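You operate a simulated robot arm through the tools that you are given. There is no shell and no other tool.

Carry out the task below with a simulated robot arm. There is one attempt and no reset: what you move stays moved.

## Task
Run the yellow engine back at speed 3 on the roller bed till the lamp turns green, then stop.
Fine: the white knob sets the speed; lever back to STOP and knob to 0; the engine stays on the rollers.

It is judged by the outcome, as a careful person would: the job done as asked, and still so three seconds after it is handed in. It fails if anything else is knocked over, pushed out of place, dropped, spilled or broken.

## Robot
A 7-joint arm with a two-finger parallel gripper, fixed in place. Base frame: the origin is at the foot of the arm, x ahead of it, y to its left, z up; the work surface is at about z = 870. Readings come in mm, degrees, newtons and seconds.
With the tool pointing down near the work surface it reaches from about 300 to 700 mm from the base axis. Its first joint turns from -66.0 to 66.0 degrees. Payload 1.57 kg.
Tool frame: the origin (TCP) lies between the finger pads and is the grasp point; the fingertips stand 30 mm ahead of it; z points along the fingers, y is the line along which they close. Largest opening 110 mm; finger width 24, thickness 12; the body of the gripper, 48 by 112 mm, starts 78 mm behind the TCP.
Orientation is that of the tool frame in the base frame, as a unit quaternion [x, y, z, w]. With the fingers straight down and closing along the base's y, the tool's x points along the base's -x, its y along +y and its z along -z.

## Interface
- The arm moves only by the tool play_rows. Its argument "targets" is a list that holds one entry, the list of rows, each a list of 7 numbers: the turn, a rotation vector about the tool's x, y, z in units of 90 degrees (1.0 is 90 degrees), then the shift along the tool's x, y, z in units of 500 mm (1.0 is 500 mm), then the gripper command, from -1 (fully open) to 1 (shut), values between in proportion. In form: [[[wx, wy, wz, x, y, z, jaw], ...]]. A call has 1 to 20 rows; each row is the pose to reach, as a shift and turn from the pose commanded when the call began, along the tool's axes at that moment. A call with a number of a shift or a turn outside -1 to 1 is refused whole. Rows are played at 5 a second. More than 50 mm and 8.6 degrees between two rows, or a gripper value outside its range, and nothing of the call is played. Where a pose cannot be reached the arm comes as near as it can. A force on the tool above 40 N (or 10 N above the force at the start of the call, whichever is more), or a blocked arm, ends the call early, and 0.2 s more pass. The fingers move at their own pace (about 108 mm/s each) and stop on an object; they squeeze with about 42 N. The grip force told is the motor's: it shows also when the fingers shut on nothing. Time passes only in rows, and 0.2 s behind the last, so rows that repeat a pose let the fingers close. The reply holds the time, the measured pose of the TCP, the force on the tool along the base axes, the opening and the grip force, in the units named above and with some noise, with the torque about the TCP (base axes, N m) and any sound that the robot's microphone picked up.
- Cameras (640 x 400 px; columns grow to the right, rows downward): "scene" is fixed at [176.6, -398.2, 1406.8]; the picture's right is [0.74, -0.67, 0.00], its down [-0.37, -0.41, -0.83] and it looks along [0.55, 0.62, -0.56] (base axes); focal length 280 px, centre (320, 200). "wrist" rides on the gripper at [70, 16, -141] in the tool frame; the picture's right is [-0.23, 0.97, 0.00], its down [-0.86, -0.20, -0.48] and it looks along [-0.47, -0.11, 0.88] (tool axes); focal length 222 px, centre (320, 200). There is no depth. A picture from a camera that has moved, and an enlarged one, comes with that camera's place and axes in the base frame and with its lens. The place of the scene camera against the robot may be out by one fixed shift of up to 12 mm in any direction.
- get_image(camera): a new picture of that camera. No time passes.
- close_up(camera, box): a new picture of the part [left, top, right, bottom] of that camera's present view, enlarged. No time passes.
- close_job(): hands the job in; it is judged then, once.

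Nothing tells you positions but the pictures and the camera data. Unless the task says otherwise, let go and move clear before handing in.

The tools are called by a JSON object that holds its "op" and its "data". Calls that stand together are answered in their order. play_rows: Moves the arm, as the interface text tells. Its arguments: {"type":"object","properties":{"targets":{"type":"array","items":{"type":"array","items":{"type":"array","items":{"type":"number"}}}}},"required":["targets"]} The other tools are called the same way: get_image (camera) takes a picture; close_up (camera, box) takes an enlarged picture of a part of a camera's view; close_job () hands the job in.

At the start:

```text
time_s: 0.0
eef_pos: [396.2, 158.4, 1237.6]
orientation: [0.0, 1.0, 0.001, 0.0]
contact_force: [0.6, -1.4, 0.5]
wrist_torque: [-0.01, 0.0, -0.02]
width: 109.9
grip_force: 0.0
```

scene: 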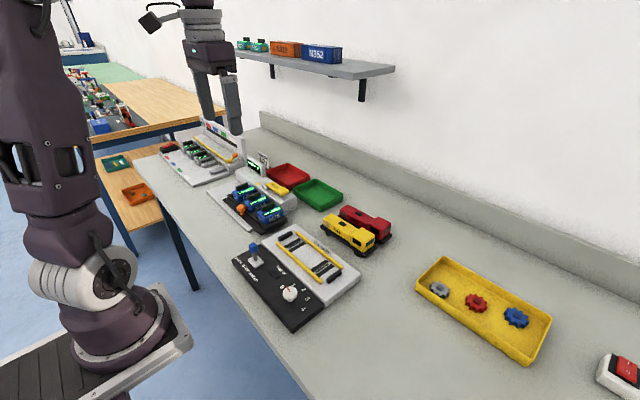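
wrist: 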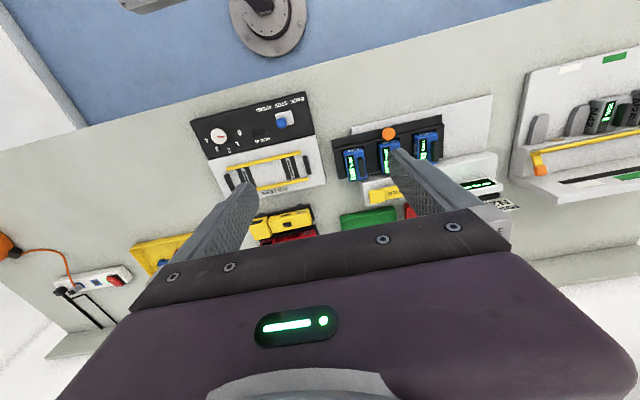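

I see a control panel with a blue lever and a white knob beside the roller bed, with the yellow and red engines behind it. I'll take enlarged views before moving.

{"op": "close_up", "data": {"camera": "scene", "box": [220, 190, 400, 340]}}

{"op": "close_up", "data": {"camera": "wrist", "box": [180, 80, 340, 250]}}

{"op": "close_up", "data": {"camera": "scene", "box": [130, 110, 310, 230]}}

{"op": "close_up", "data": {"camera": "scene", "box": [560, 320, 640, 400]}}

```text
2.67 times, centred on (310, 265) of scene
camera zoom: at [176.6, -398.2, 1406.8], right [0.74, -0.67, 0.0], down [-0.37, -0.41, -0.83], along [0.55, 0.62, -0.56], focal length 746 px, centre (347, 27)
```

zoom: 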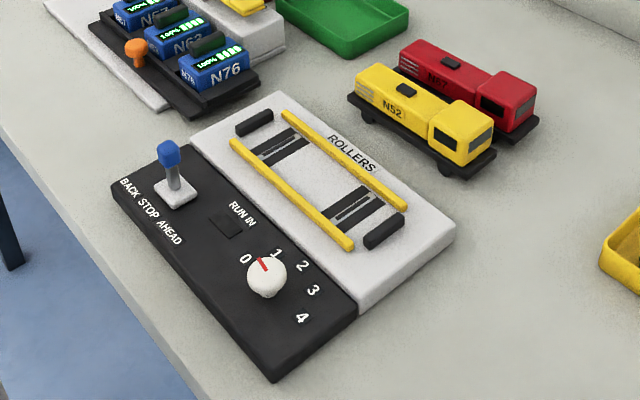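

```text
2.35 times, centred on (260, 165) of wrist
camera zoom: at [324.5, 173.6, 1379.8], right [0.23, 0.97, 0.0], down [0.86, -0.2, 0.48], along [0.47, -0.11, -0.88], focal length 523 px, centre (461, 282)
```

zoom: 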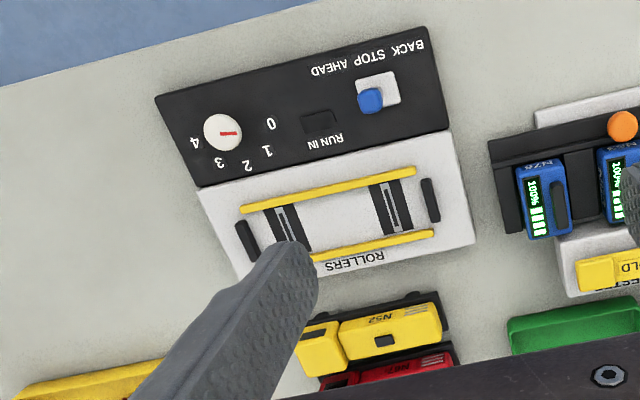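

```text
3.33 times, centred on (220, 170) of scene
camera zoom: at [176.6, -398.2, 1406.8], right [0.74, -0.67, 0.0], down [-0.37, -0.41, -0.83], along [0.55, 0.62, -0.56], focal length 932 px, centre (653, 300)
```

zoom: 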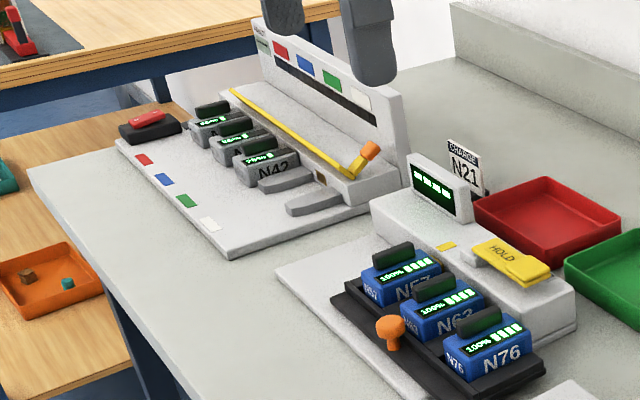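

```text
5.00 times, centred on (600, 360) of scene
camera zoom: at [176.6, -398.2, 1406.8], right [0.74, -0.67, 0.0], down [-0.37, -0.41, -0.83], along [0.55, 0.62, -0.56], focal length 1398 px, centre (-1080, -600)
```

zoom: 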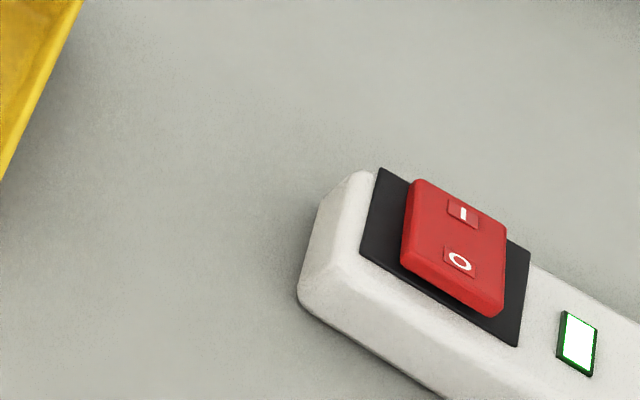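

The roller bed and its panel look square to the base. The panel spans about x 340–426 and the bed x 426–542. The yellow engine N52 stands behind it near x≈613, parallel to y, with the red one close beyond it. I'll move the wrist camera nearer to measure the engines and the gap between them.

{"op": "play_rows", "data": {"targets": [[[0, 0, 0, -0.041, -0.049, 0.029, -1], [0, 0, 0, -0.083, -0.099, 0.058, -1], [0, 0, 0, -0.124, -0.148, 0.087, -1], [0, 0, 0, -0.165, -0.197, 0.116, -1], [0, 0, 0, -0.207, -0.247, 0.145, -1], [0, 0, 0, -0.248, -0.296, 0.174, -1], [0, 0, 0, -0.248, -0.296, 0.174, -1]]]}}

{"op": "get_image", "data": {"camera": "wrist"}}

{"op": "get_image", "data": {"camera": "scene"}}

```text
time_s: 1.6
eef_pos: [520.8, 7.8, 1151.9]
orientation: [0.0, 1.0, 0.0, 0.001]
contact_force: [-0.6, -1.0, 0.1]
wrist_torque: [0.01, -0.02, 0.01]
width: 110.0
grip_force: 0.0
```

```text
taken
camera wrist: at [448.7, 22.8, 1293.2], right [0.23, 0.97, 0.0], down [0.86, -0.2, 0.48], along [0.47, -0.11, -0.88], focal length 222 px, centre (320, 200)
```

wrist: 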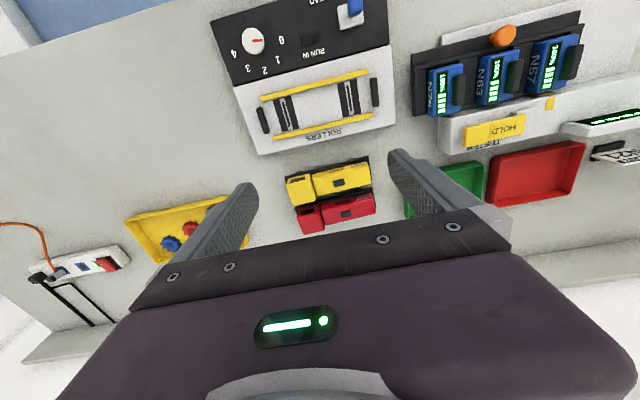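

```text
taken
```

scene: 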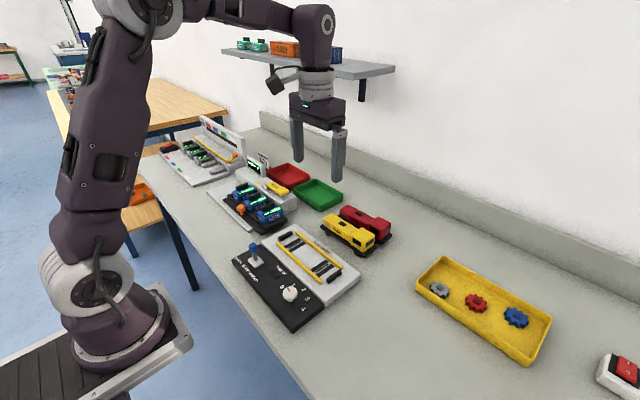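

I now have both engines and the roller bed in view from closer in. I'll enlarge this to measure.

{"op": "close_up", "data": {"camera": "wrist", "box": [270, 145, 400, 240]}}

{"op": "close_up", "data": {"camera": "wrist", "box": [205, 0, 405, 160]}}

{"op": "close_up", "data": {"camera": "scene", "box": [310, 195, 410, 265]}}

{"op": "close_up", "data": {"camera": "scene", "box": [225, 220, 365, 335]}}

```text
4.21 times, centred on (335, 192) of wrist
camera zoom: at [448.7, 22.8, 1293.2], right [0.23, 0.97, 0.0], down [0.86, -0.2, 0.48], along [0.47, -0.11, -0.88], focal length 935 px, centre (257, 232)
```

zoom: 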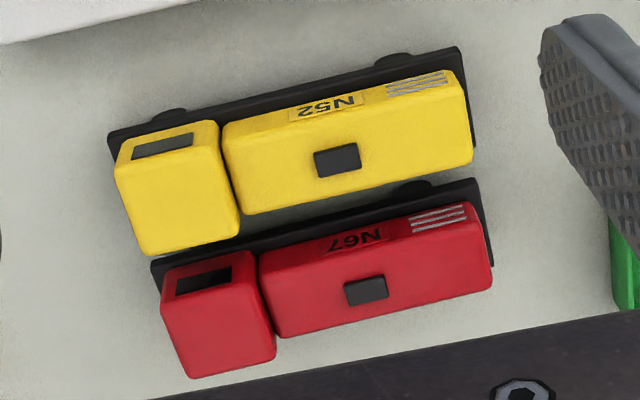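

```text
2.50 times, centred on (305, 80) of wrist
camera zoom: at [448.7, 22.8, 1293.2], right [0.23, 0.97, 0.0], down [0.86, -0.2, 0.48], along [0.47, -0.11, -0.88], focal length 555 px, centre (358, 500)
```

zoom: 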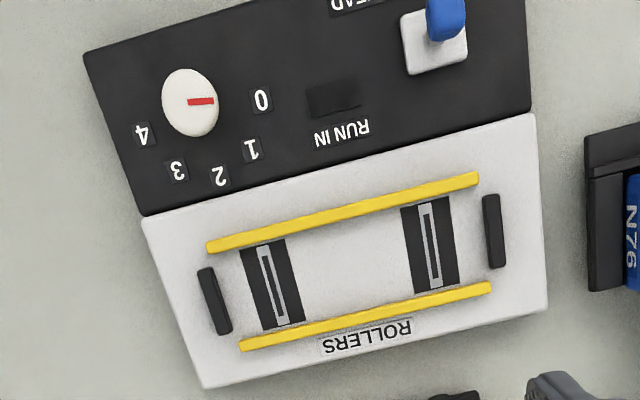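

```text
5.71 times, centred on (360, 230) of scene
camera zoom: at [176.6, -398.2, 1406.8], right [0.74, -0.67, 0.0], down [-0.37, -0.41, -0.83], along [0.55, 0.62, -0.56], focal length 1598 px, centre (91, 29)
```

zoom: 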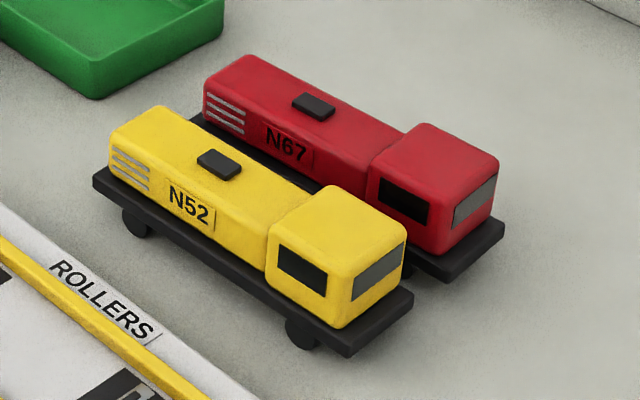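

```text
3.48 times, centred on (295, 278) of scene
camera zoom: at [176.6, -398.2, 1406.8], right [0.74, -0.67, 0.0], down [-0.37, -0.41, -0.83], along [0.55, 0.62, -0.56], focal length 973 px, centre (407, -70)
```

zoom: 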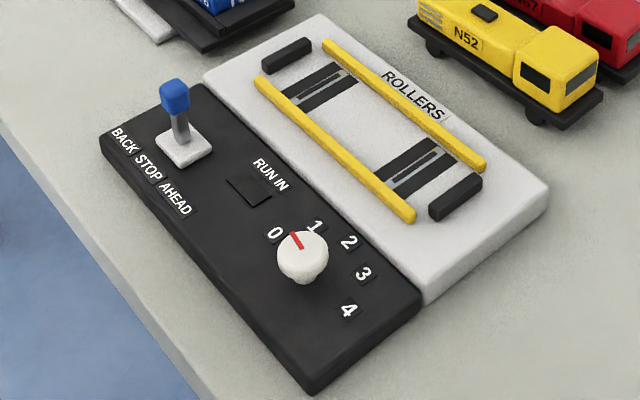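

The labels give the knob centre near (381, −58). Its steps are 40° each, running clockwise seen from above, and it sits at 0 now. BACK is toward +y, and the bed centre is near (487, 8). I'll turn the gripper 90° and come over the yellow engine to look along the gap to the red one.

{"op": "play_rows", "data": {"targets": [[[0, 0, 0.0833, -0.017, 0.001, 0.012, -1], [0, 0, 0.1667, -0.034, 0.002, 0.024, -1], [0, 0, 0.25, -0.05, 0.004, 0.036, -1], [0, 0, 0.3333, -0.067, 0.005, 0.048, -1], [0, 0, 0.4167, -0.084, 0.006, 0.06, -1], [0, 0, 0.5, -0.101, 0.007, 0.072, -1], [0, 0, 0.5833, -0.118, 0.008, 0.084, -1], [0, 0, 0.6667, -0.135, 0.009, 0.096, -1], [0, 0, 0.75, -0.151, 0.01, 0.108, -1], [0, 0, 0.8333, -0.168, 0.012, 0.12, -1], [0, 0, 0.9167, -0.185, 0.013, 0.132, -1], [0, 0, 1.0, -0.202, 0.014, 0.144, -1], [0, 0, 1.0, -0.202, 0.014, 0.144, -1]]]}}

{"op": "get_image", "data": {"camera": "wrist"}}

{"op": "get_image", "data": {"camera": "scene"}}

```text
time_s: 4.4
eef_pos: [621.3, 17.7, 1080.4]
orientation: [0.708, 0.707, 0.0, 0.0]
contact_force: [1.0, 0.0, 0.0]
wrist_torque: [-0.01, 0.02, 0.01]
width: 110.1
grip_force: 0.0
```

```text
taken
camera wrist: at [635.9, 86.3, 1220.8], right [0.97, -0.23, 0.0], down [-0.2, -0.85, 0.48], along [-0.11, -0.47, -0.88], focal length 222 px, centre (320, 200)
```

wrist: 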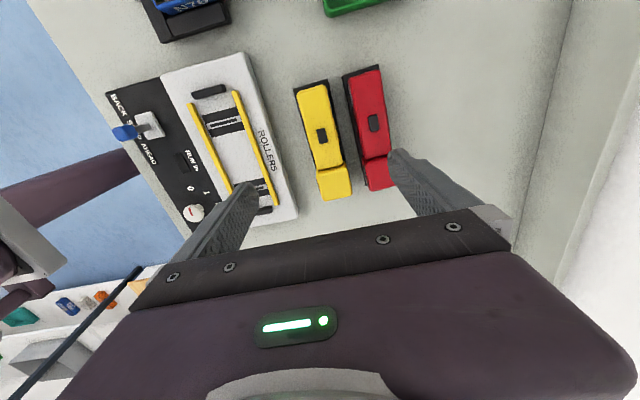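

```text
taken
```

scene: 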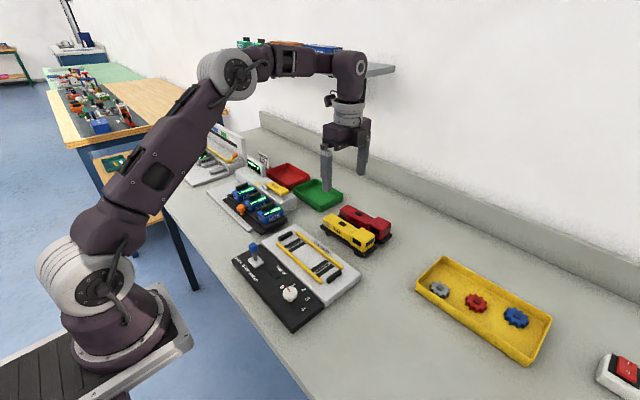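

{"op": "close_up", "data": {"camera": "wrist", "box": [270, 55, 430, 215]}}

{"op": "close_up", "data": {"camera": "wrist", "box": [90, 45, 310, 245]}}

```text
2.50 times, centred on (350, 135) of wrist
camera zoom: at [635.9, 86.3, 1220.8], right [0.97, -0.23, 0.0], down [-0.2, -0.85, 0.48], along [-0.11, -0.47, -0.88], focal length 555 px, centre (245, 362)
```

zoom: 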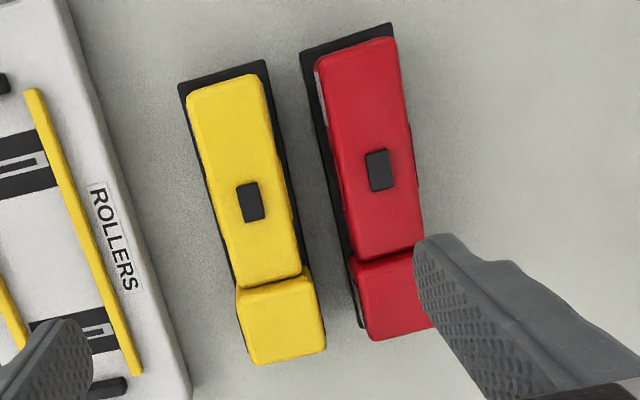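

```text
2.00 times, centred on (200, 145) of wrist
camera zoom: at [635.9, 86.3, 1220.8], right [0.97, -0.23, 0.0], down [-0.2, -0.85, 0.48], along [-0.11, -0.47, -0.88], focal length 444 px, centre (560, 310)
```

zoom: 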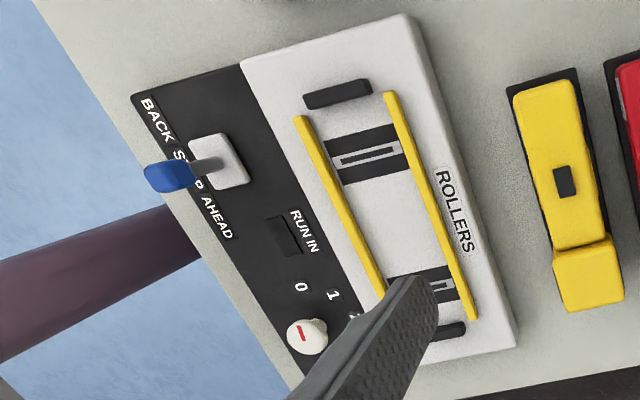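

The yellow engine's body spans x≈603–644 with its plate at 598–646, centred near (623, −1). The red plate starts at about 665. Roof height is about 912 and the plate top about 887. I'll narrow the jaws to about 58 mm and come down to just above the roof to check the alignment.

{"op": "play_rows", "data": {"targets": [[[0, 0, 0, -0.009, 0.001, 0.047, -0.0545], [0, 0, 0, -0.018, 0.002, 0.094, -0.0545], [0, 0, 0, -0.027, 0.003, 0.141, -0.0545], [0, 0, 0, -0.036, 0.004, 0.188, -0.0545], [0, 0, 0, -0.045, 0.004, 0.232, -0.0545], [0, 0, 0, -0.045, 0.004, 0.232, -0.0545]]]}}

{"op": "get_image", "data": {"camera": "wrist"}}

{"op": "close_up", "data": {"camera": "scene", "box": [310, 175, 410, 265]}}

```text
time_s: 5.8
eef_pos: [624.3, -5.8, 962.2]
orientation: [0.706, 0.708, 0.001, 0.001]
contact_force: [0.1, 0.4, -0.8]
wrist_torque: [-0.04, 0.0, -0.01]
width: 58.1
grip_force: 0.1
```

```text
taken
camera wrist: at [637.7, 63.7, 1104.8], right [0.97, -0.23, 0.0], down [-0.2, -0.86, 0.48], along [-0.11, -0.47, -0.88], focal length 222 px, centre (320, 200)
```

wrist: 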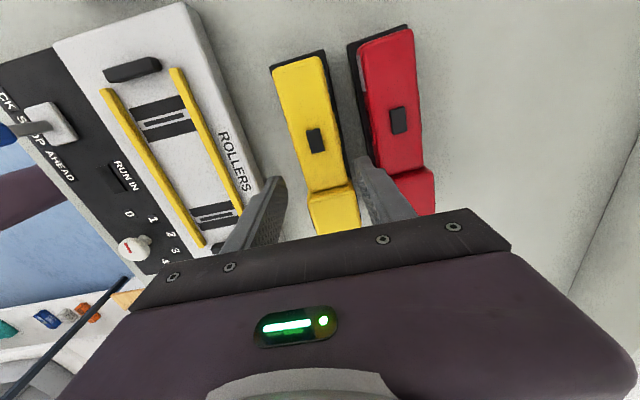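

```text
4.44 times, centred on (360, 220) of scene
camera zoom: at [176.6, -398.2, 1406.8], right [0.74, -0.67, 0.0], down [-0.37, -0.41, -0.83], along [0.55, 0.62, -0.56], focal length 1243 px, centre (142, 111)
```

zoom: 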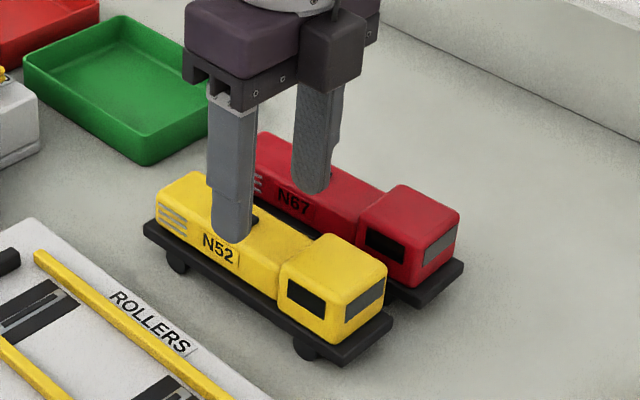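

{"op": "close_up", "data": {"camera": "wrist", "box": [210, 90, 450, 240]}}

{"op": "close_up", "data": {"camera": "wrist", "box": [0, 0, 280, 270]}}

```text
2.67 times, centred on (330, 165) of wrist
camera zoom: at [637.7, 63.7, 1104.8], right [0.97, -0.23, 0.0], down [-0.2, -0.86, 0.48], along [-0.11, -0.47, -0.88], focal length 592 px, centre (293, 293)
```

zoom: 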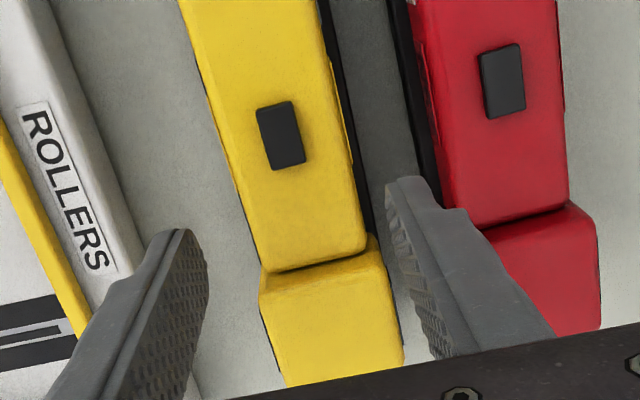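

```text
1.48 times, centred on (140, 135) of wrist
camera zoom: at [637.7, 63.7, 1104.8], right [0.97, -0.23, 0.0], down [-0.2, -0.86, 0.48], along [-0.11, -0.47, -0.88], focal length 329 px, centre (587, 296)
```

zoom: 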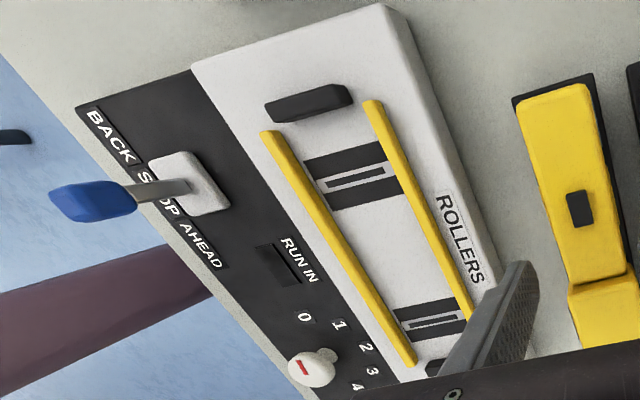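

The patch and edges from this view put the body centre at x≈623.4, so the gripper is aligned and both fingers have clearance. I'll descend until the tips are just above the plate.

{"op": "play_rows", "data": {"targets": [[[0, 0, 0, 0, 0, 0.03, -0.0545], [0, 0, 0, 0, 0, 0.06, -0.0545], [0, 0, 0, 0, 0, 0.078, -0.0545], [0, 0, 0, 0, 0, 0.078, -0.0545]]]}}

{"op": "close_up", "data": {"camera": "scene", "box": [310, 175, 410, 265]}}

{"op": "close_up", "data": {"camera": "wrist", "box": [210, 90, 450, 240]}}

```text
time_s: 6.8
eef_pos: [622.6, -4.5, 924.5]
orientation: [0.706, 0.708, -0.001, 0.0]
contact_force: [0.2, -0.4, 0.5]
wrist_torque: [0.0, -0.01, 0.0]
width: 58.0
grip_force: 0.1
```

```text
4.44 times, centred on (360, 220) of scene
camera zoom: at [176.6, -398.2, 1406.8], right [0.74, -0.67, 0.0], down [-0.37, -0.41, -0.83], along [0.55, 0.62, -0.56], focal length 1243 px, centre (142, 111)
```

zoom: 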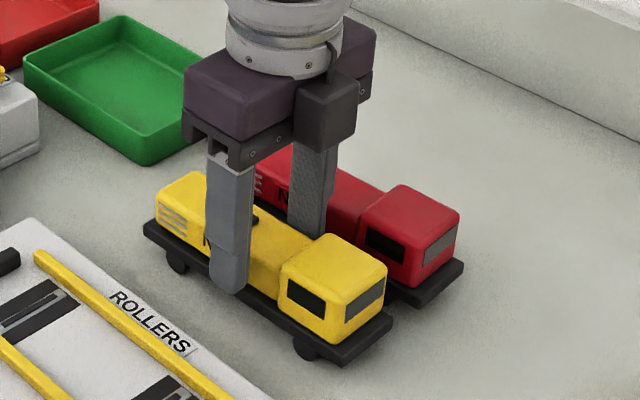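

```text
2.67 times, centred on (330, 165) of wrist
camera zoom: at [637.7, 63.5, 1065.9], right [0.97, -0.23, 0.0], down [-0.2, -0.86, 0.48], along [-0.11, -0.47, -0.88], focal length 592 px, centre (293, 293)
```

zoom: 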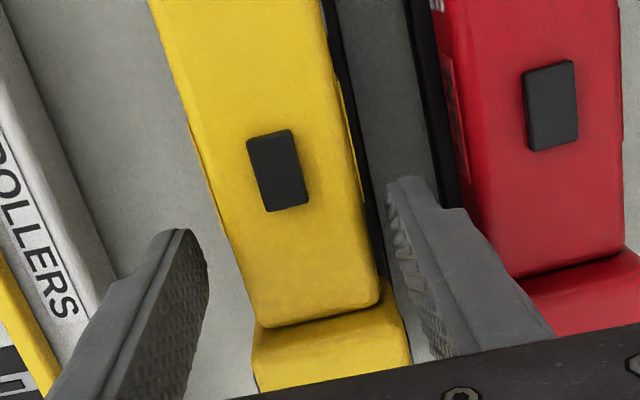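

Both fingers straddle the body cleanly with the tips at about z 893. I'll close on it now.

{"op": "play_rows", "data": {"targets": [[[0, 0, 0, 0, 0, 0, 0.1], [0, 0, 0, 0, 0, 0, 0.2], [0, 0, 0, 0, 0, 0, 0.4], [0, 0, 0, 0, 0, 0, 1], [0, 0, 0, 0, 0, 0, 1]]]}}

{"op": "close_up", "data": {"camera": "scene", "box": [310, 175, 410, 265]}}

```text
time_s: 8.0
eef_pos: [622.7, -5.1, 924.6]
orientation: [0.708, 0.707, 0.0, 0.0]
contact_force: [0.7, -0.1, 1.4]
wrist_torque: [0.0, 0.0, 0.13]
width: 39.4
grip_force: 41.5
```

```text
4.44 times, centred on (360, 220) of scene
camera zoom: at [176.6, -398.2, 1406.8], right [0.74, -0.67, 0.0], down [-0.37, -0.41, -0.83], along [0.55, 0.62, -0.56], focal length 1243 px, centre (142, 111)
```

zoom: 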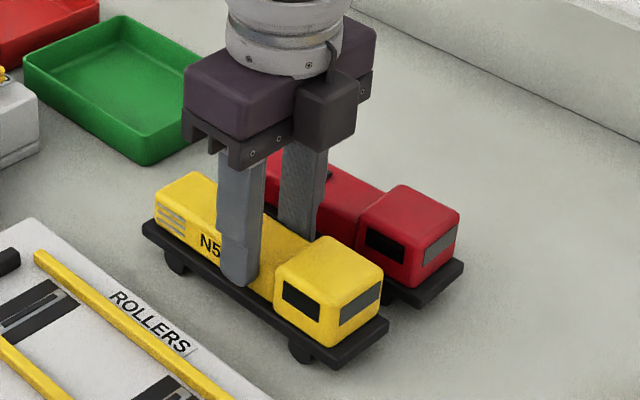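

The fingers hold the body at 39.4 mm. I'll lift it straight up by 90 mm and check the hold.

{"op": "play_rows", "data": {"targets": [[[0, 0, 0, 0, 0, -0.02, 1], [0, 0, 0, 0, 0, -0.06, 1], [0, 0, 0, 0, 0, -0.12, 1], [0, 0, 0, 0, 0, -0.18, 1], [0, 0, 0, 0, 0, -0.18, 1]]]}}

{"op": "get_image", "data": {"camera": "wrist"}}

{"op": "close_up", "data": {"camera": "scene", "box": [230, 140, 410, 300]}}

```text
time_s: 9.2
eef_pos: [623.6, -4.2, 1015.9]
orientation: [0.706, 0.708, 0.0, 0.0]
contact_force: [0.8, 0.0, -2.4]
wrist_torque: [0.01, -0.02, 0.0]
width: 39.4
grip_force: 41.6
```

```text
taken
camera wrist: at [637.6, 63.6, 1157.1], right [0.97, -0.23, 0.0], down [-0.2, -0.86, 0.48], along [-0.11, -0.47, -0.88], focal length 222 px, centre (320, 200)
```

wrist: 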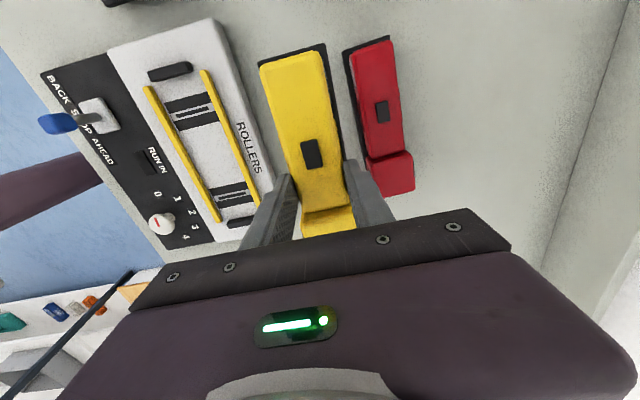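

```text
2.50 times, centred on (320, 220) of scene
camera zoom: at [176.6, -398.2, 1406.8], right [0.74, -0.67, 0.0], down [-0.37, -0.41, -0.83], along [0.55, 0.62, -0.56], focal length 699 px, centre (320, 150)
```

zoom: 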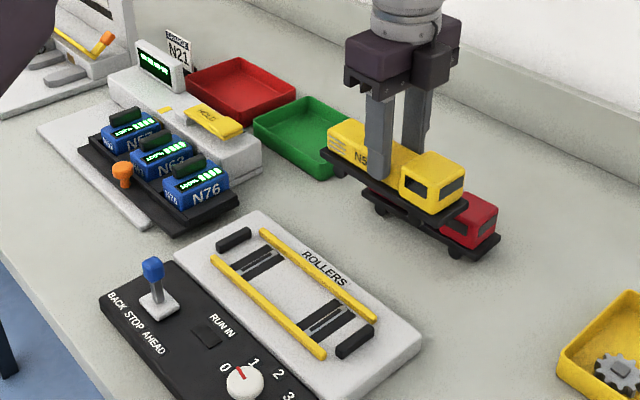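

The engine is lifted level and held firmly. I'll measure the bed more carefully from this view before carrying it over.

{"op": "close_up", "data": {"camera": "wrist", "box": [100, 10, 290, 250]}}

{"op": "close_up", "data": {"camera": "wrist", "box": [130, 40, 230, 140]}}

{"op": "close_up", "data": {"camera": "wrist", "box": [180, 140, 290, 250]}}

{"op": "close_up", "data": {"camera": "wrist", "box": [240, 30, 360, 150]}}

```text
1.67 times, centred on (195, 130) of wrist
camera zoom: at [637.6, 63.6, 1157.1], right [0.97, -0.23, 0.0], down [-0.2, -0.86, 0.48], along [-0.11, -0.47, -0.88], focal length 370 px, centre (528, 317)
```

zoom: 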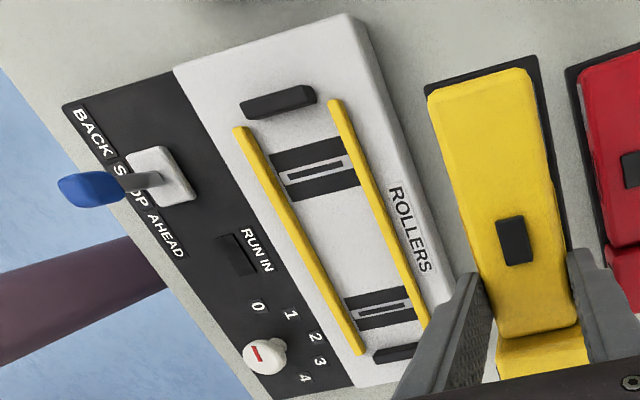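

```text
4.00 times, centred on (180, 90) of wrist
camera zoom: at [637.6, 63.6, 1157.1], right [0.97, -0.23, 0.0], down [-0.2, -0.86, 0.48], along [-0.11, -0.47, -0.88], focal length 888 px, centre (880, 640)
```

zoom: 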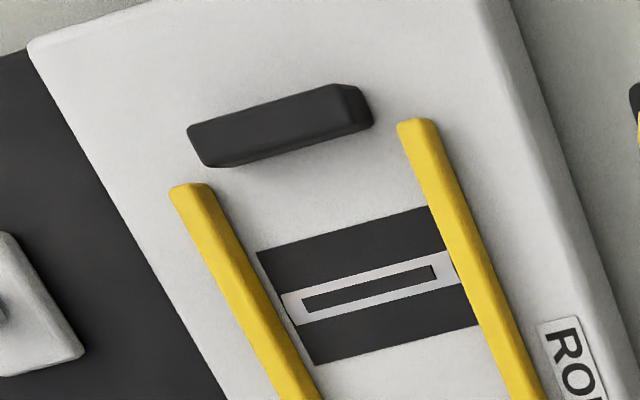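

```text
3.64 times, centred on (235, 195) of wrist
camera zoom: at [637.6, 63.6, 1157.1], right [0.97, -0.23, 0.0], down [-0.2, -0.86, 0.48], along [-0.11, -0.47, -0.88], focal length 808 px, centre (629, 218)
```

zoom: 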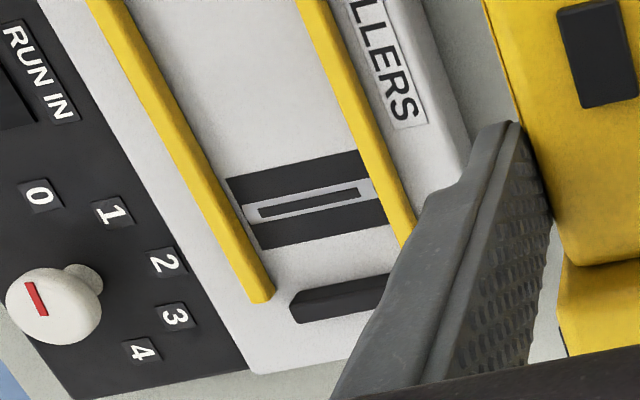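

```text
3.33 times, centred on (300, 90) of wrist
camera zoom: at [637.6, 63.6, 1157.1], right [0.97, -0.23, 0.0], down [-0.2, -0.86, 0.48], along [-0.11, -0.47, -0.88], focal length 740 px, centre (387, 567)
```

zoom: 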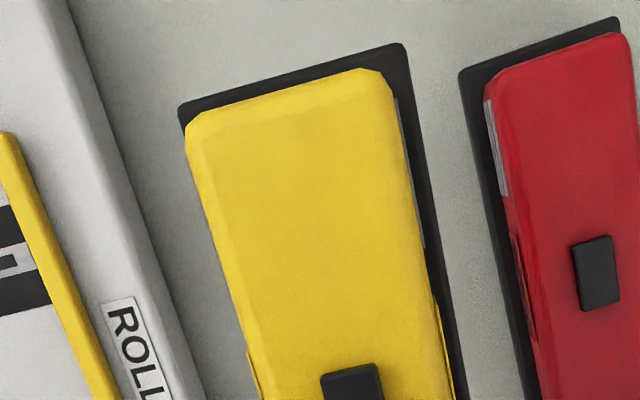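

The bed centre measures about (486.6, 9) and the engine centre about (622, 0) in the same camera frame. The rail gap is only about 53 mm, while the plate is 48 mm wide. I'll carry the engine over by (−135.3, +9.3) at this height and check it before lowering.

{"op": "play_rows", "data": {"targets": [[[0, 0, 0, 0.003, -0.04, 0, 1], [0, 0, 0, 0.006, -0.09, 0, 1], [0, 0, 0, 0.009, -0.14, 0, 1], [0, 0, 0, 0.012, -0.19, 0, 1], [0, 0, 0, 0.016, -0.24, 0, 1], [0, 0, 0, 0.0186, -0.2706, 0, 1], [0, 0, 0, 0.0186, -0.2706, 0, 1]]]}}

{"op": "get_image", "data": {"camera": "wrist"}}

{"op": "close_up", "data": {"camera": "wrist", "box": [230, 20, 400, 160]}}

{"op": "close_up", "data": {"camera": "scene", "box": [220, 150, 380, 310]}}

```text
time_s: 10.8
eef_pos: [488.6, 4.4, 1015.4]
orientation: [0.706, 0.708, 0.0, 0.0]
contact_force: [0.2, 0.7, -2.2]
wrist_torque: [-0.02, 0.0, 0.01]
width: 39.3
grip_force: 41.5
```

```text
taken
camera wrist: at [503.0, 73.0, 1156.8], right [0.97, -0.23, 0.0], down [-0.2, -0.86, 0.48], along [-0.11, -0.47, -0.88], focal length 222 px, centre (320, 200)
```

wrist: 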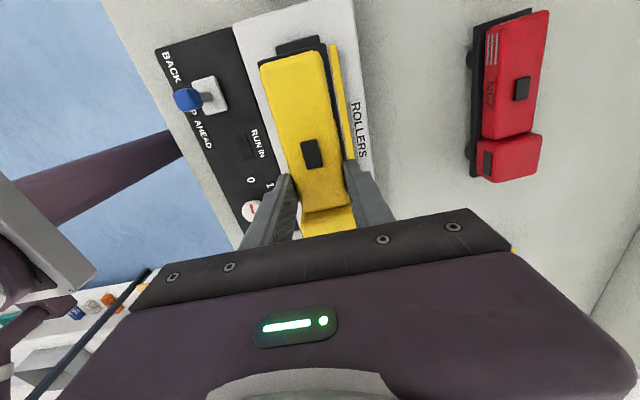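

```text
2.86 times, centred on (315, 90) of wrist
camera zoom: at [503.0, 73.0, 1156.8], right [0.97, -0.23, 0.0], down [-0.2, -0.86, 0.48], along [-0.11, -0.47, -0.88], focal length 635 px, centre (334, 514)
```

zoom: 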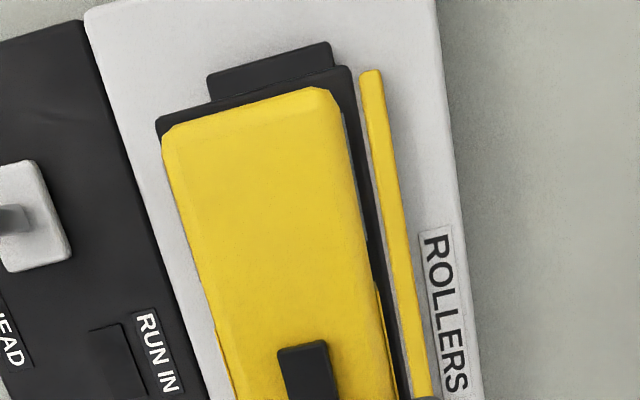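

```text
2.50 times, centred on (300, 230) of scene
camera zoom: at [176.6, -398.2, 1406.8], right [0.74, -0.67, 0.0], down [-0.37, -0.41, -0.83], along [0.55, 0.62, -0.56], focal length 699 px, centre (370, 125)
```

zoom: 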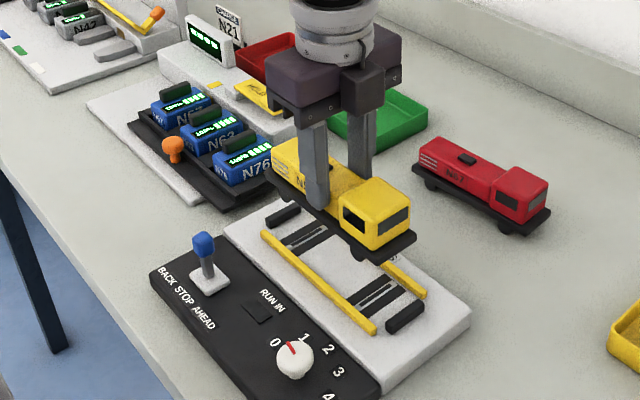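

The engine is over the bed, and the views put its centre within a millimetre or so of the bed centre. I'll lower it to about 10 mm above the rollers and look again.

{"op": "play_rows", "data": {"targets": [[[0, 0, 0, 0, 0, 0.04, 1], [0, 0, 0, 0, 0, 0.08, 1], [0, 0, 0, 0, 0, 0.11, 1], [0, 0, 0, 0, 0, 0.127, 1], [0, 0, 0, 0, 0, 0.127, 1]]]}}

{"op": "close_up", "data": {"camera": "wrist", "box": [200, 20, 420, 200]}}

{"op": "close_up", "data": {"camera": "scene", "box": [250, 200, 370, 310]}}

```text
time_s: 12.0
eef_pos: [488.3, 4.4, 950.8]
orientation: [0.707, 0.708, 0.0, 0.0]
contact_force: [-3.3, 1.7, 21.5]
wrist_torque: [-0.13, 0.42, 0.05]
width: 39.5
grip_force: 42.0
```

```text
2.22 times, centred on (310, 110) of wrist
camera zoom: at [502.2, 73.0, 1092.2], right [0.97, -0.23, 0.0], down [-0.2, -0.86, 0.48], along [-0.11, -0.47, -0.88], focal length 494 px, centre (342, 400)
```

zoom: 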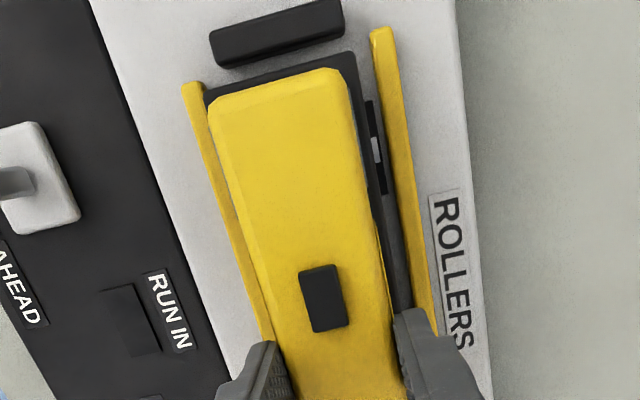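

```text
3.64 times, centred on (310, 255) of scene
camera zoom: at [176.2, -398.1, 1406.8], right [0.74, -0.67, 0.0], down [-0.37, -0.41, -0.83], along [0.55, 0.62, -0.56], focal length 1017 px, centre (356, 0)
```

zoom: 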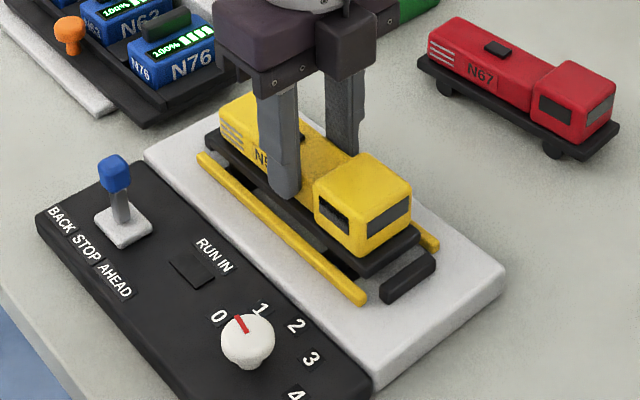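

There is already 21 N of upward force here, so something is touching sooner than I expected. From this view the bed centre is about 1.5–2 mm further in x than the engine. I'll look closely at what is touching before going on.

{"op": "close_up", "data": {"camera": "scene", "box": [295, 240, 370, 300]}}

{"op": "close_up", "data": {"camera": "scene", "box": [265, 220, 340, 280]}}

{"op": "close_up", "data": {"camera": "wrist", "box": [270, 20, 410, 170]}}

```text
6.67 times, centred on (332, 270) of scene
camera zoom: at [176.2, -398.1, 1406.8], right [0.74, -0.67, 0.0], down [-0.37, -0.41, -0.83], along [0.55, 0.62, -0.56], focal length 1864 px, centre (237, -267)
```

zoom: 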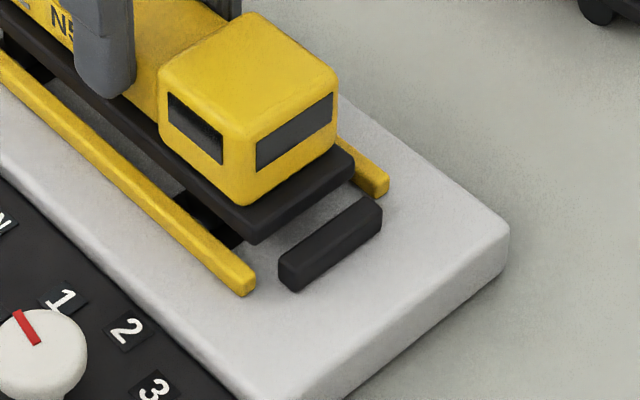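

```text
6.67 times, centred on (302, 250) of scene
camera zoom: at [176.2, -398.1, 1406.8], right [0.74, -0.67, 0.0], down [-0.37, -0.41, -0.83], along [0.55, 0.62, -0.56], focal length 1864 px, centre (437, -133)
```

zoom: 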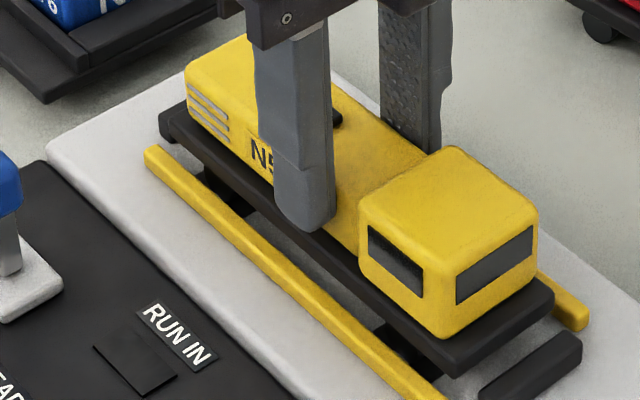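

```text
2.67 times, centred on (340, 95) of wrist
camera zoom: at [502.2, 73.0, 1092.2], right [0.97, -0.23, 0.0], down [-0.2, -0.86, 0.48], along [-0.11, -0.47, -0.88], focal length 592 px, centre (267, 480)
```

zoom: 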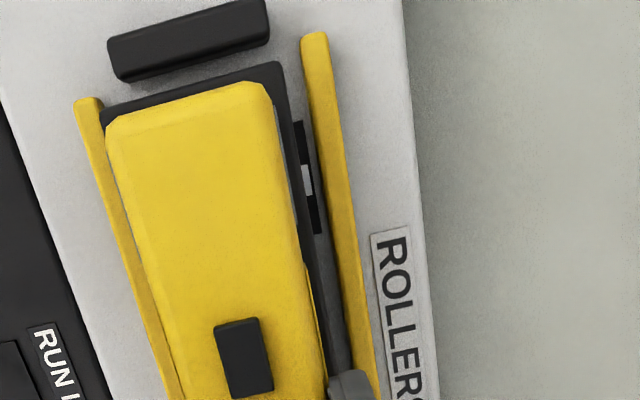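

The rails sit at 459 and 518 (inner faces), so their centre is 488.6, while the engine is centred at about 486.3. Its wheel edges are therefore probably catching the near rail. I'll raise it 8 mm, shift +2.3 mm in x and +1 mm in y, then lower in small steps.

{"op": "play_rows", "data": {"targets": [[[0, 0, 0, 0, 0, -0.016, 1], [0, 0, 0, 0.002, 0.0046, -0.016, 1], [0, 0, 0, 0.002, 0.0046, -0.008, 1], [0, 0, 0, 0.002, 0.0046, -0.002, 1], [0, 0, 0, 0.002, 0.0046, 0.001, 1], [0, 0, 0, 0.002, 0.0046, 0.001, 1]]]}}

{"op": "close_up", "data": {"camera": "wrist", "box": [200, 20, 420, 200]}}

{"op": "close_up", "data": {"camera": "scene", "box": [265, 220, 370, 300]}}

```text
time_s: 13.4
eef_pos: [490.4, 5.0, 951.0]
orientation: [0.707, 0.707, 0.0, 0.0]
contact_force: [-2.3, 2.1, 12.4]
wrist_torque: [0.09, 0.06, 0.03]
width: 39.3
grip_force: 42.0
```

```text
2.22 times, centred on (310, 110) of wrist
camera zoom: at [504.7, 73.8, 1092.2], right [0.97, -0.23, 0.0], down [-0.2, -0.86, 0.48], along [-0.11, -0.47, -0.88], focal length 494 px, centre (342, 400)
```

zoom: 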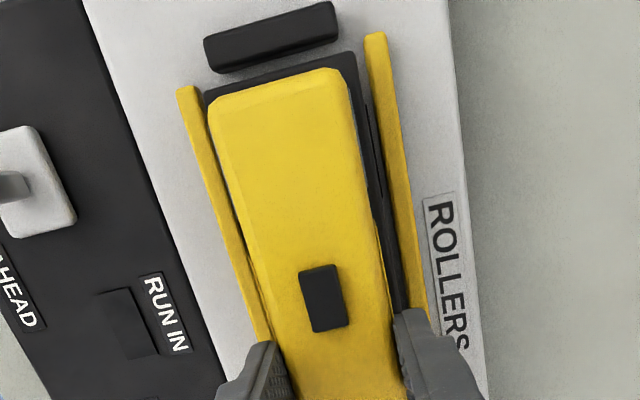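

```text
5.00 times, centred on (318, 260) of scene
camera zoom: at [176.3, -398.1, 1406.8], right [0.74, -0.67, 0.0], down [-0.37, -0.41, -0.83], along [0.55, 0.62, -0.56], focal length 1398 px, centre (332, -100)
```

zoom: 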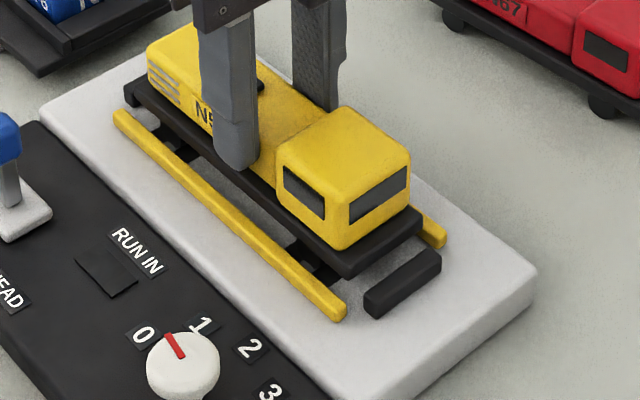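

The contact force is now centred with almost no torque, and the engine is centred between the rails. It looks seated with its wheels on the rollers. I'll open the fingers gently and check.

{"op": "play_rows", "data": {"targets": [[[0, 0, 0, 0, 0, 0, 0.25], [0, 0, 0, 0, 0, 0, 0.2], [0, 0, 0, 0, 0, 0, 0.1], [0, 0, 0, 0, 0, 0, -0.05], [0, 0, 0, 0, 0, 0, -0.05]]]}}

{"op": "close_up", "data": {"camera": "wrist", "box": [200, 20, 420, 200]}}

{"op": "close_up", "data": {"camera": "scene", "box": [265, 220, 370, 300]}}

```text
time_s: 14.6
eef_pos: [490.7, 5.2, 950.7]
orientation: [0.707, 0.707, 0.0, 0.0]
contact_force: [-0.1, 0.0, -0.7]
wrist_torque: [-0.01, -0.03, -0.01]
width: 57.9
grip_force: 0.0
```

```text
2.22 times, centred on (310, 110) of wrist
camera zoom: at [504.9, 73.8, 1091.8], right [0.97, -0.23, 0.0], down [-0.2, -0.86, 0.48], along [-0.11, -0.47, -0.88], focal length 494 px, centre (342, 400)
```

zoom: 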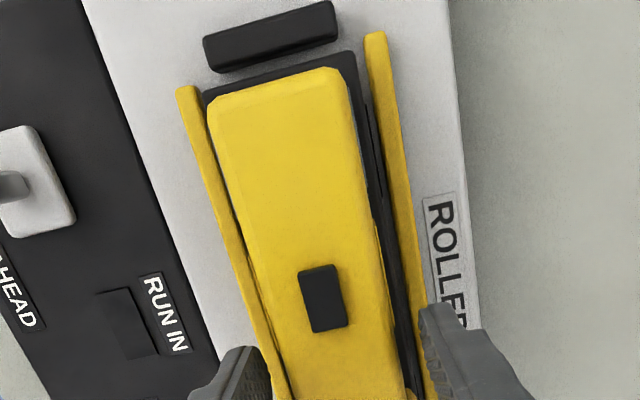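

```text
5.00 times, centred on (318, 260) of scene
camera zoom: at [176.6, -398.2, 1406.8], right [0.74, -0.67, 0.0], down [-0.37, -0.41, -0.83], along [0.55, 0.62, -0.56], focal length 1398 px, centre (332, -100)
```

zoom: 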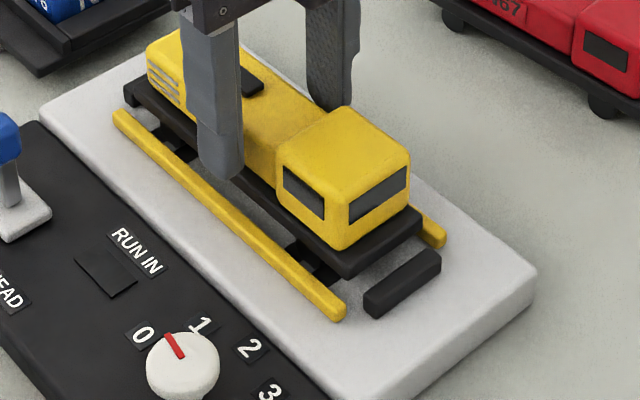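

The engine stayed put when released. I'll raise straight up and check it on the bed.

{"op": "play_rows", "data": {"targets": [[[0, 0, 0, 0, 0, -0.02, -0.05], [0, 0, 0, 0, 0, -0.08, -0.05], [0, 0, 0, 0, 0, -0.16, -0.05], [0, 0, 0, 0, 0, -0.24, -0.05], [0, 0, 0, 0, 0, -0.24, -0.05]]]}}

{"op": "get_image", "data": {"camera": "wrist"}}

{"op": "close_up", "data": {"camera": "scene", "box": [220, 200, 370, 330]}}

```text
time_s: 15.8
eef_pos: [488.9, 4.3, 1069.4]
orientation: [0.707, 0.708, 0.0, 0.0]
contact_force: [-0.8, 0.0, 0.2]
wrist_torque: [-0.01, -0.01, -0.02]
width: 58.1
grip_force: 0.1
```

```text
taken
camera wrist: at [503.6, 73.6, 1210.8], right [0.97, -0.23, 0.0], down [-0.2, -0.86, 0.48], along [-0.11, -0.47, -0.88], focal length 222 px, centre (320, 200)
```

wrist: 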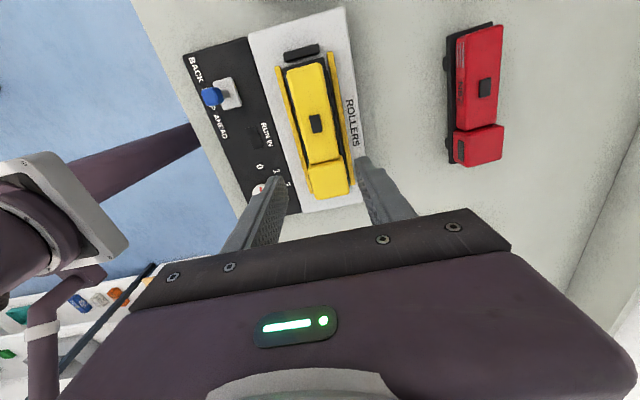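

```text
3.08 times, centred on (295, 265) of scene
camera zoom: at [176.6, -398.2, 1406.8], right [0.74, -0.67, 0.0], down [-0.37, -0.41, -0.83], along [0.55, 0.62, -0.56], focal length 860 px, centre (397, 0)
```

zoom: 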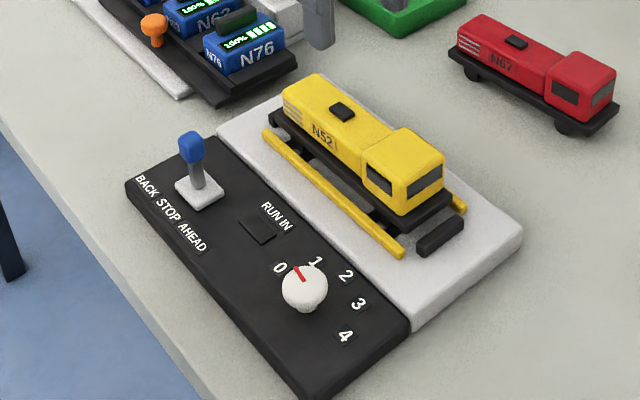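

The engine is level on the rollers between the rails and end stops. Next is the knob, so I'll move above (380, −60) and turn the gripper back 90° to view the knob closely.

{"op": "play_rows", "data": {"targets": [[[0, 0, -0.0833, -0.0109, -0.0184, 0, -0.05], [0, 0, -0.1667, -0.0217, -0.0367, 0, -0.05], [0, 0, -0.25, -0.0326, -0.0551, 0, -0.05], [0, 0, -0.3333, -0.0435, -0.0735, 0, -0.05], [0, 0, -0.4167, -0.0543, -0.0918, 0, -0.05], [0, 0, -0.5, -0.0652, -0.1102, 0, -0.05], [0, 0, -0.5833, -0.0761, -0.1286, 0, -0.05], [0, 0, -0.6667, -0.0869, -0.1469, 0, -0.05], [0, 0, -0.75, -0.0978, -0.1653, 0, -0.05], [0, 0, -0.8333, -0.1087, -0.1837, 0, -0.05], [0, 0, -0.9167, -0.1195, -0.202, 0, -0.05], [0, 0, -1.0, -0.1304, -0.2204, 0, -0.05], [0, 0, -1.0, -0.1304, -0.2204, 0, -0.05]]]}}

{"op": "get_image", "data": {"camera": "wrist"}}

{"op": "close_up", "data": {"camera": "wrist", "box": [220, 60, 480, 220]}}

{"op": "get_image", "data": {"camera": "scene"}}

```text
time_s: 18.6
eef_pos: [380.7, -60.0, 1071.1]
orientation: [-0.002, 1.0, 0.001, 0.0]
contact_force: [-0.5, 0.8, 0.1]
wrist_torque: [-0.02, -0.04, -0.05]
width: 58.0
grip_force: 0.0
```

```text
taken
camera wrist: at [308.0, -45.1, 1211.6], right [0.22, 0.97, 0.0], down [0.86, -0.2, 0.48], along [0.47, -0.11, -0.88], focal length 222 px, centre (320, 200)
```

wrist: 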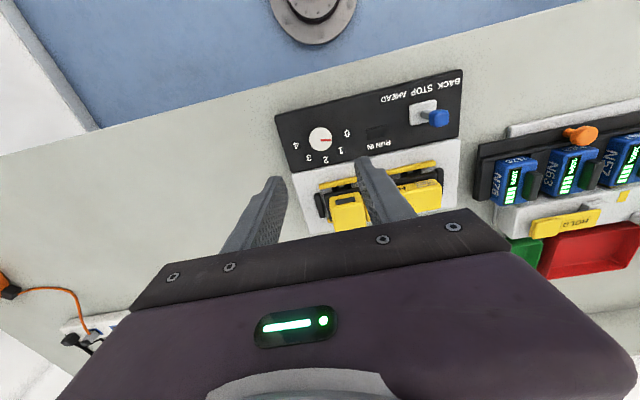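

```text
2.46 times, centred on (350, 140) of wrist
camera zoom: at [308.0, -45.1, 1211.6], right [0.22, 0.97, 0.0], down [0.86, -0.2, 0.48], along [0.47, -0.11, -0.88], focal length 547 px, centre (246, 348)
```

zoom: 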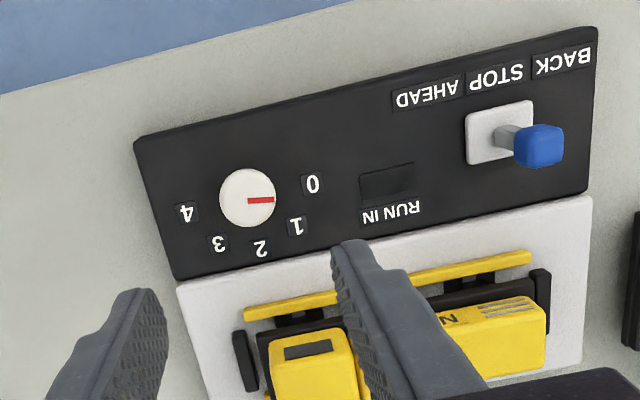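

```text
taken
```

scene: 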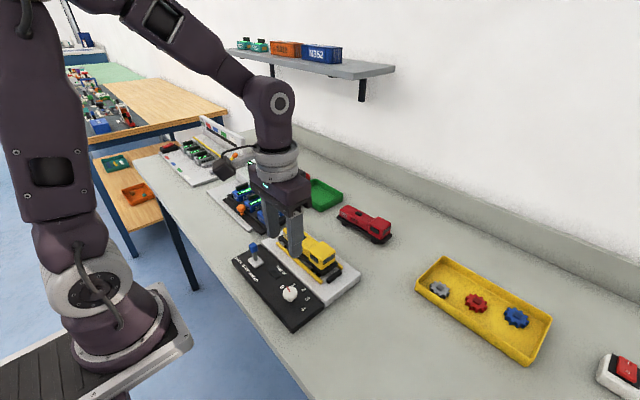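

Everything lines up: the knob centre is about (379, −60.7) in the camera frame, 31 mm across, with its top near z 903. The panel surface is near z 882. I'll turn the gripper −30°, so that 120° clockwise ends in a known reachable yaw, and come down to just above the knob.

{"op": "play_rows", "data": {"targets": [[[0, 0, -0.08, -0.001, 0.0004, 0.05, -0.05], [0, 0, -0.16, -0.002, 0.0008, 0.1, -0.05], [0, 0, -0.24, -0.002, 0.0008, 0.15, -0.05], [0, 0, -0.3333, -0.002, 0.0008, 0.2, -0.05], [0, 0, -0.3333, -0.002, 0.0008, 0.249, -0.05], [0, 0, -0.3333, -0.002, 0.0008, 0.249, -0.05]]]}}

{"op": "get_image", "data": {"camera": "wrist"}}

{"op": "close_up", "data": {"camera": "scene", "box": [220, 200, 370, 330]}}

```text
time_s: 20.0
eef_pos: [380.5, -60.0, 945.6]
orientation: [-0.26, 0.966, -0.001, 0.0]
contact_force: [-0.1, -0.5, -0.2]
wrist_torque: [0.02, 0.03, 0.0]
width: 57.7
grip_force: 0.1
```

```text
taken
camera wrist: at [310.4, -81.7, 1086.7], right [-0.29, 0.96, 0.0], down [0.84, 0.26, 0.48], along [0.46, 0.14, -0.88], focal length 222 px, centre (320, 200)
```

wrist: 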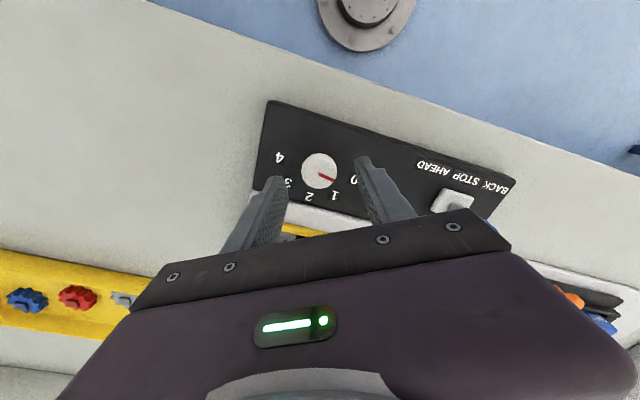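

```text
3.08 times, centred on (295, 265) of scene
camera zoom: at [176.6, -398.2, 1406.8], right [0.74, -0.67, 0.0], down [-0.37, -0.41, -0.83], along [0.55, 0.62, -0.56], focal length 860 px, centre (397, 0)
```

zoom: 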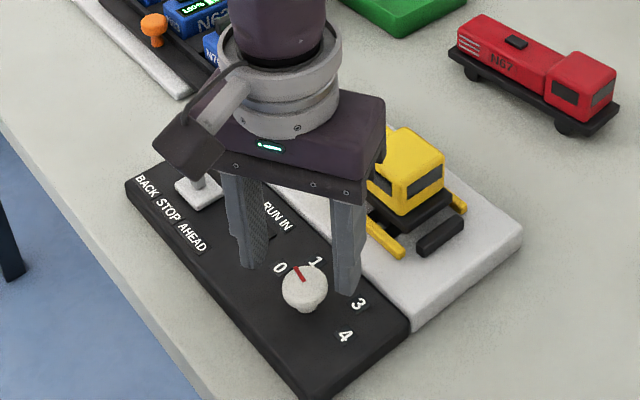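

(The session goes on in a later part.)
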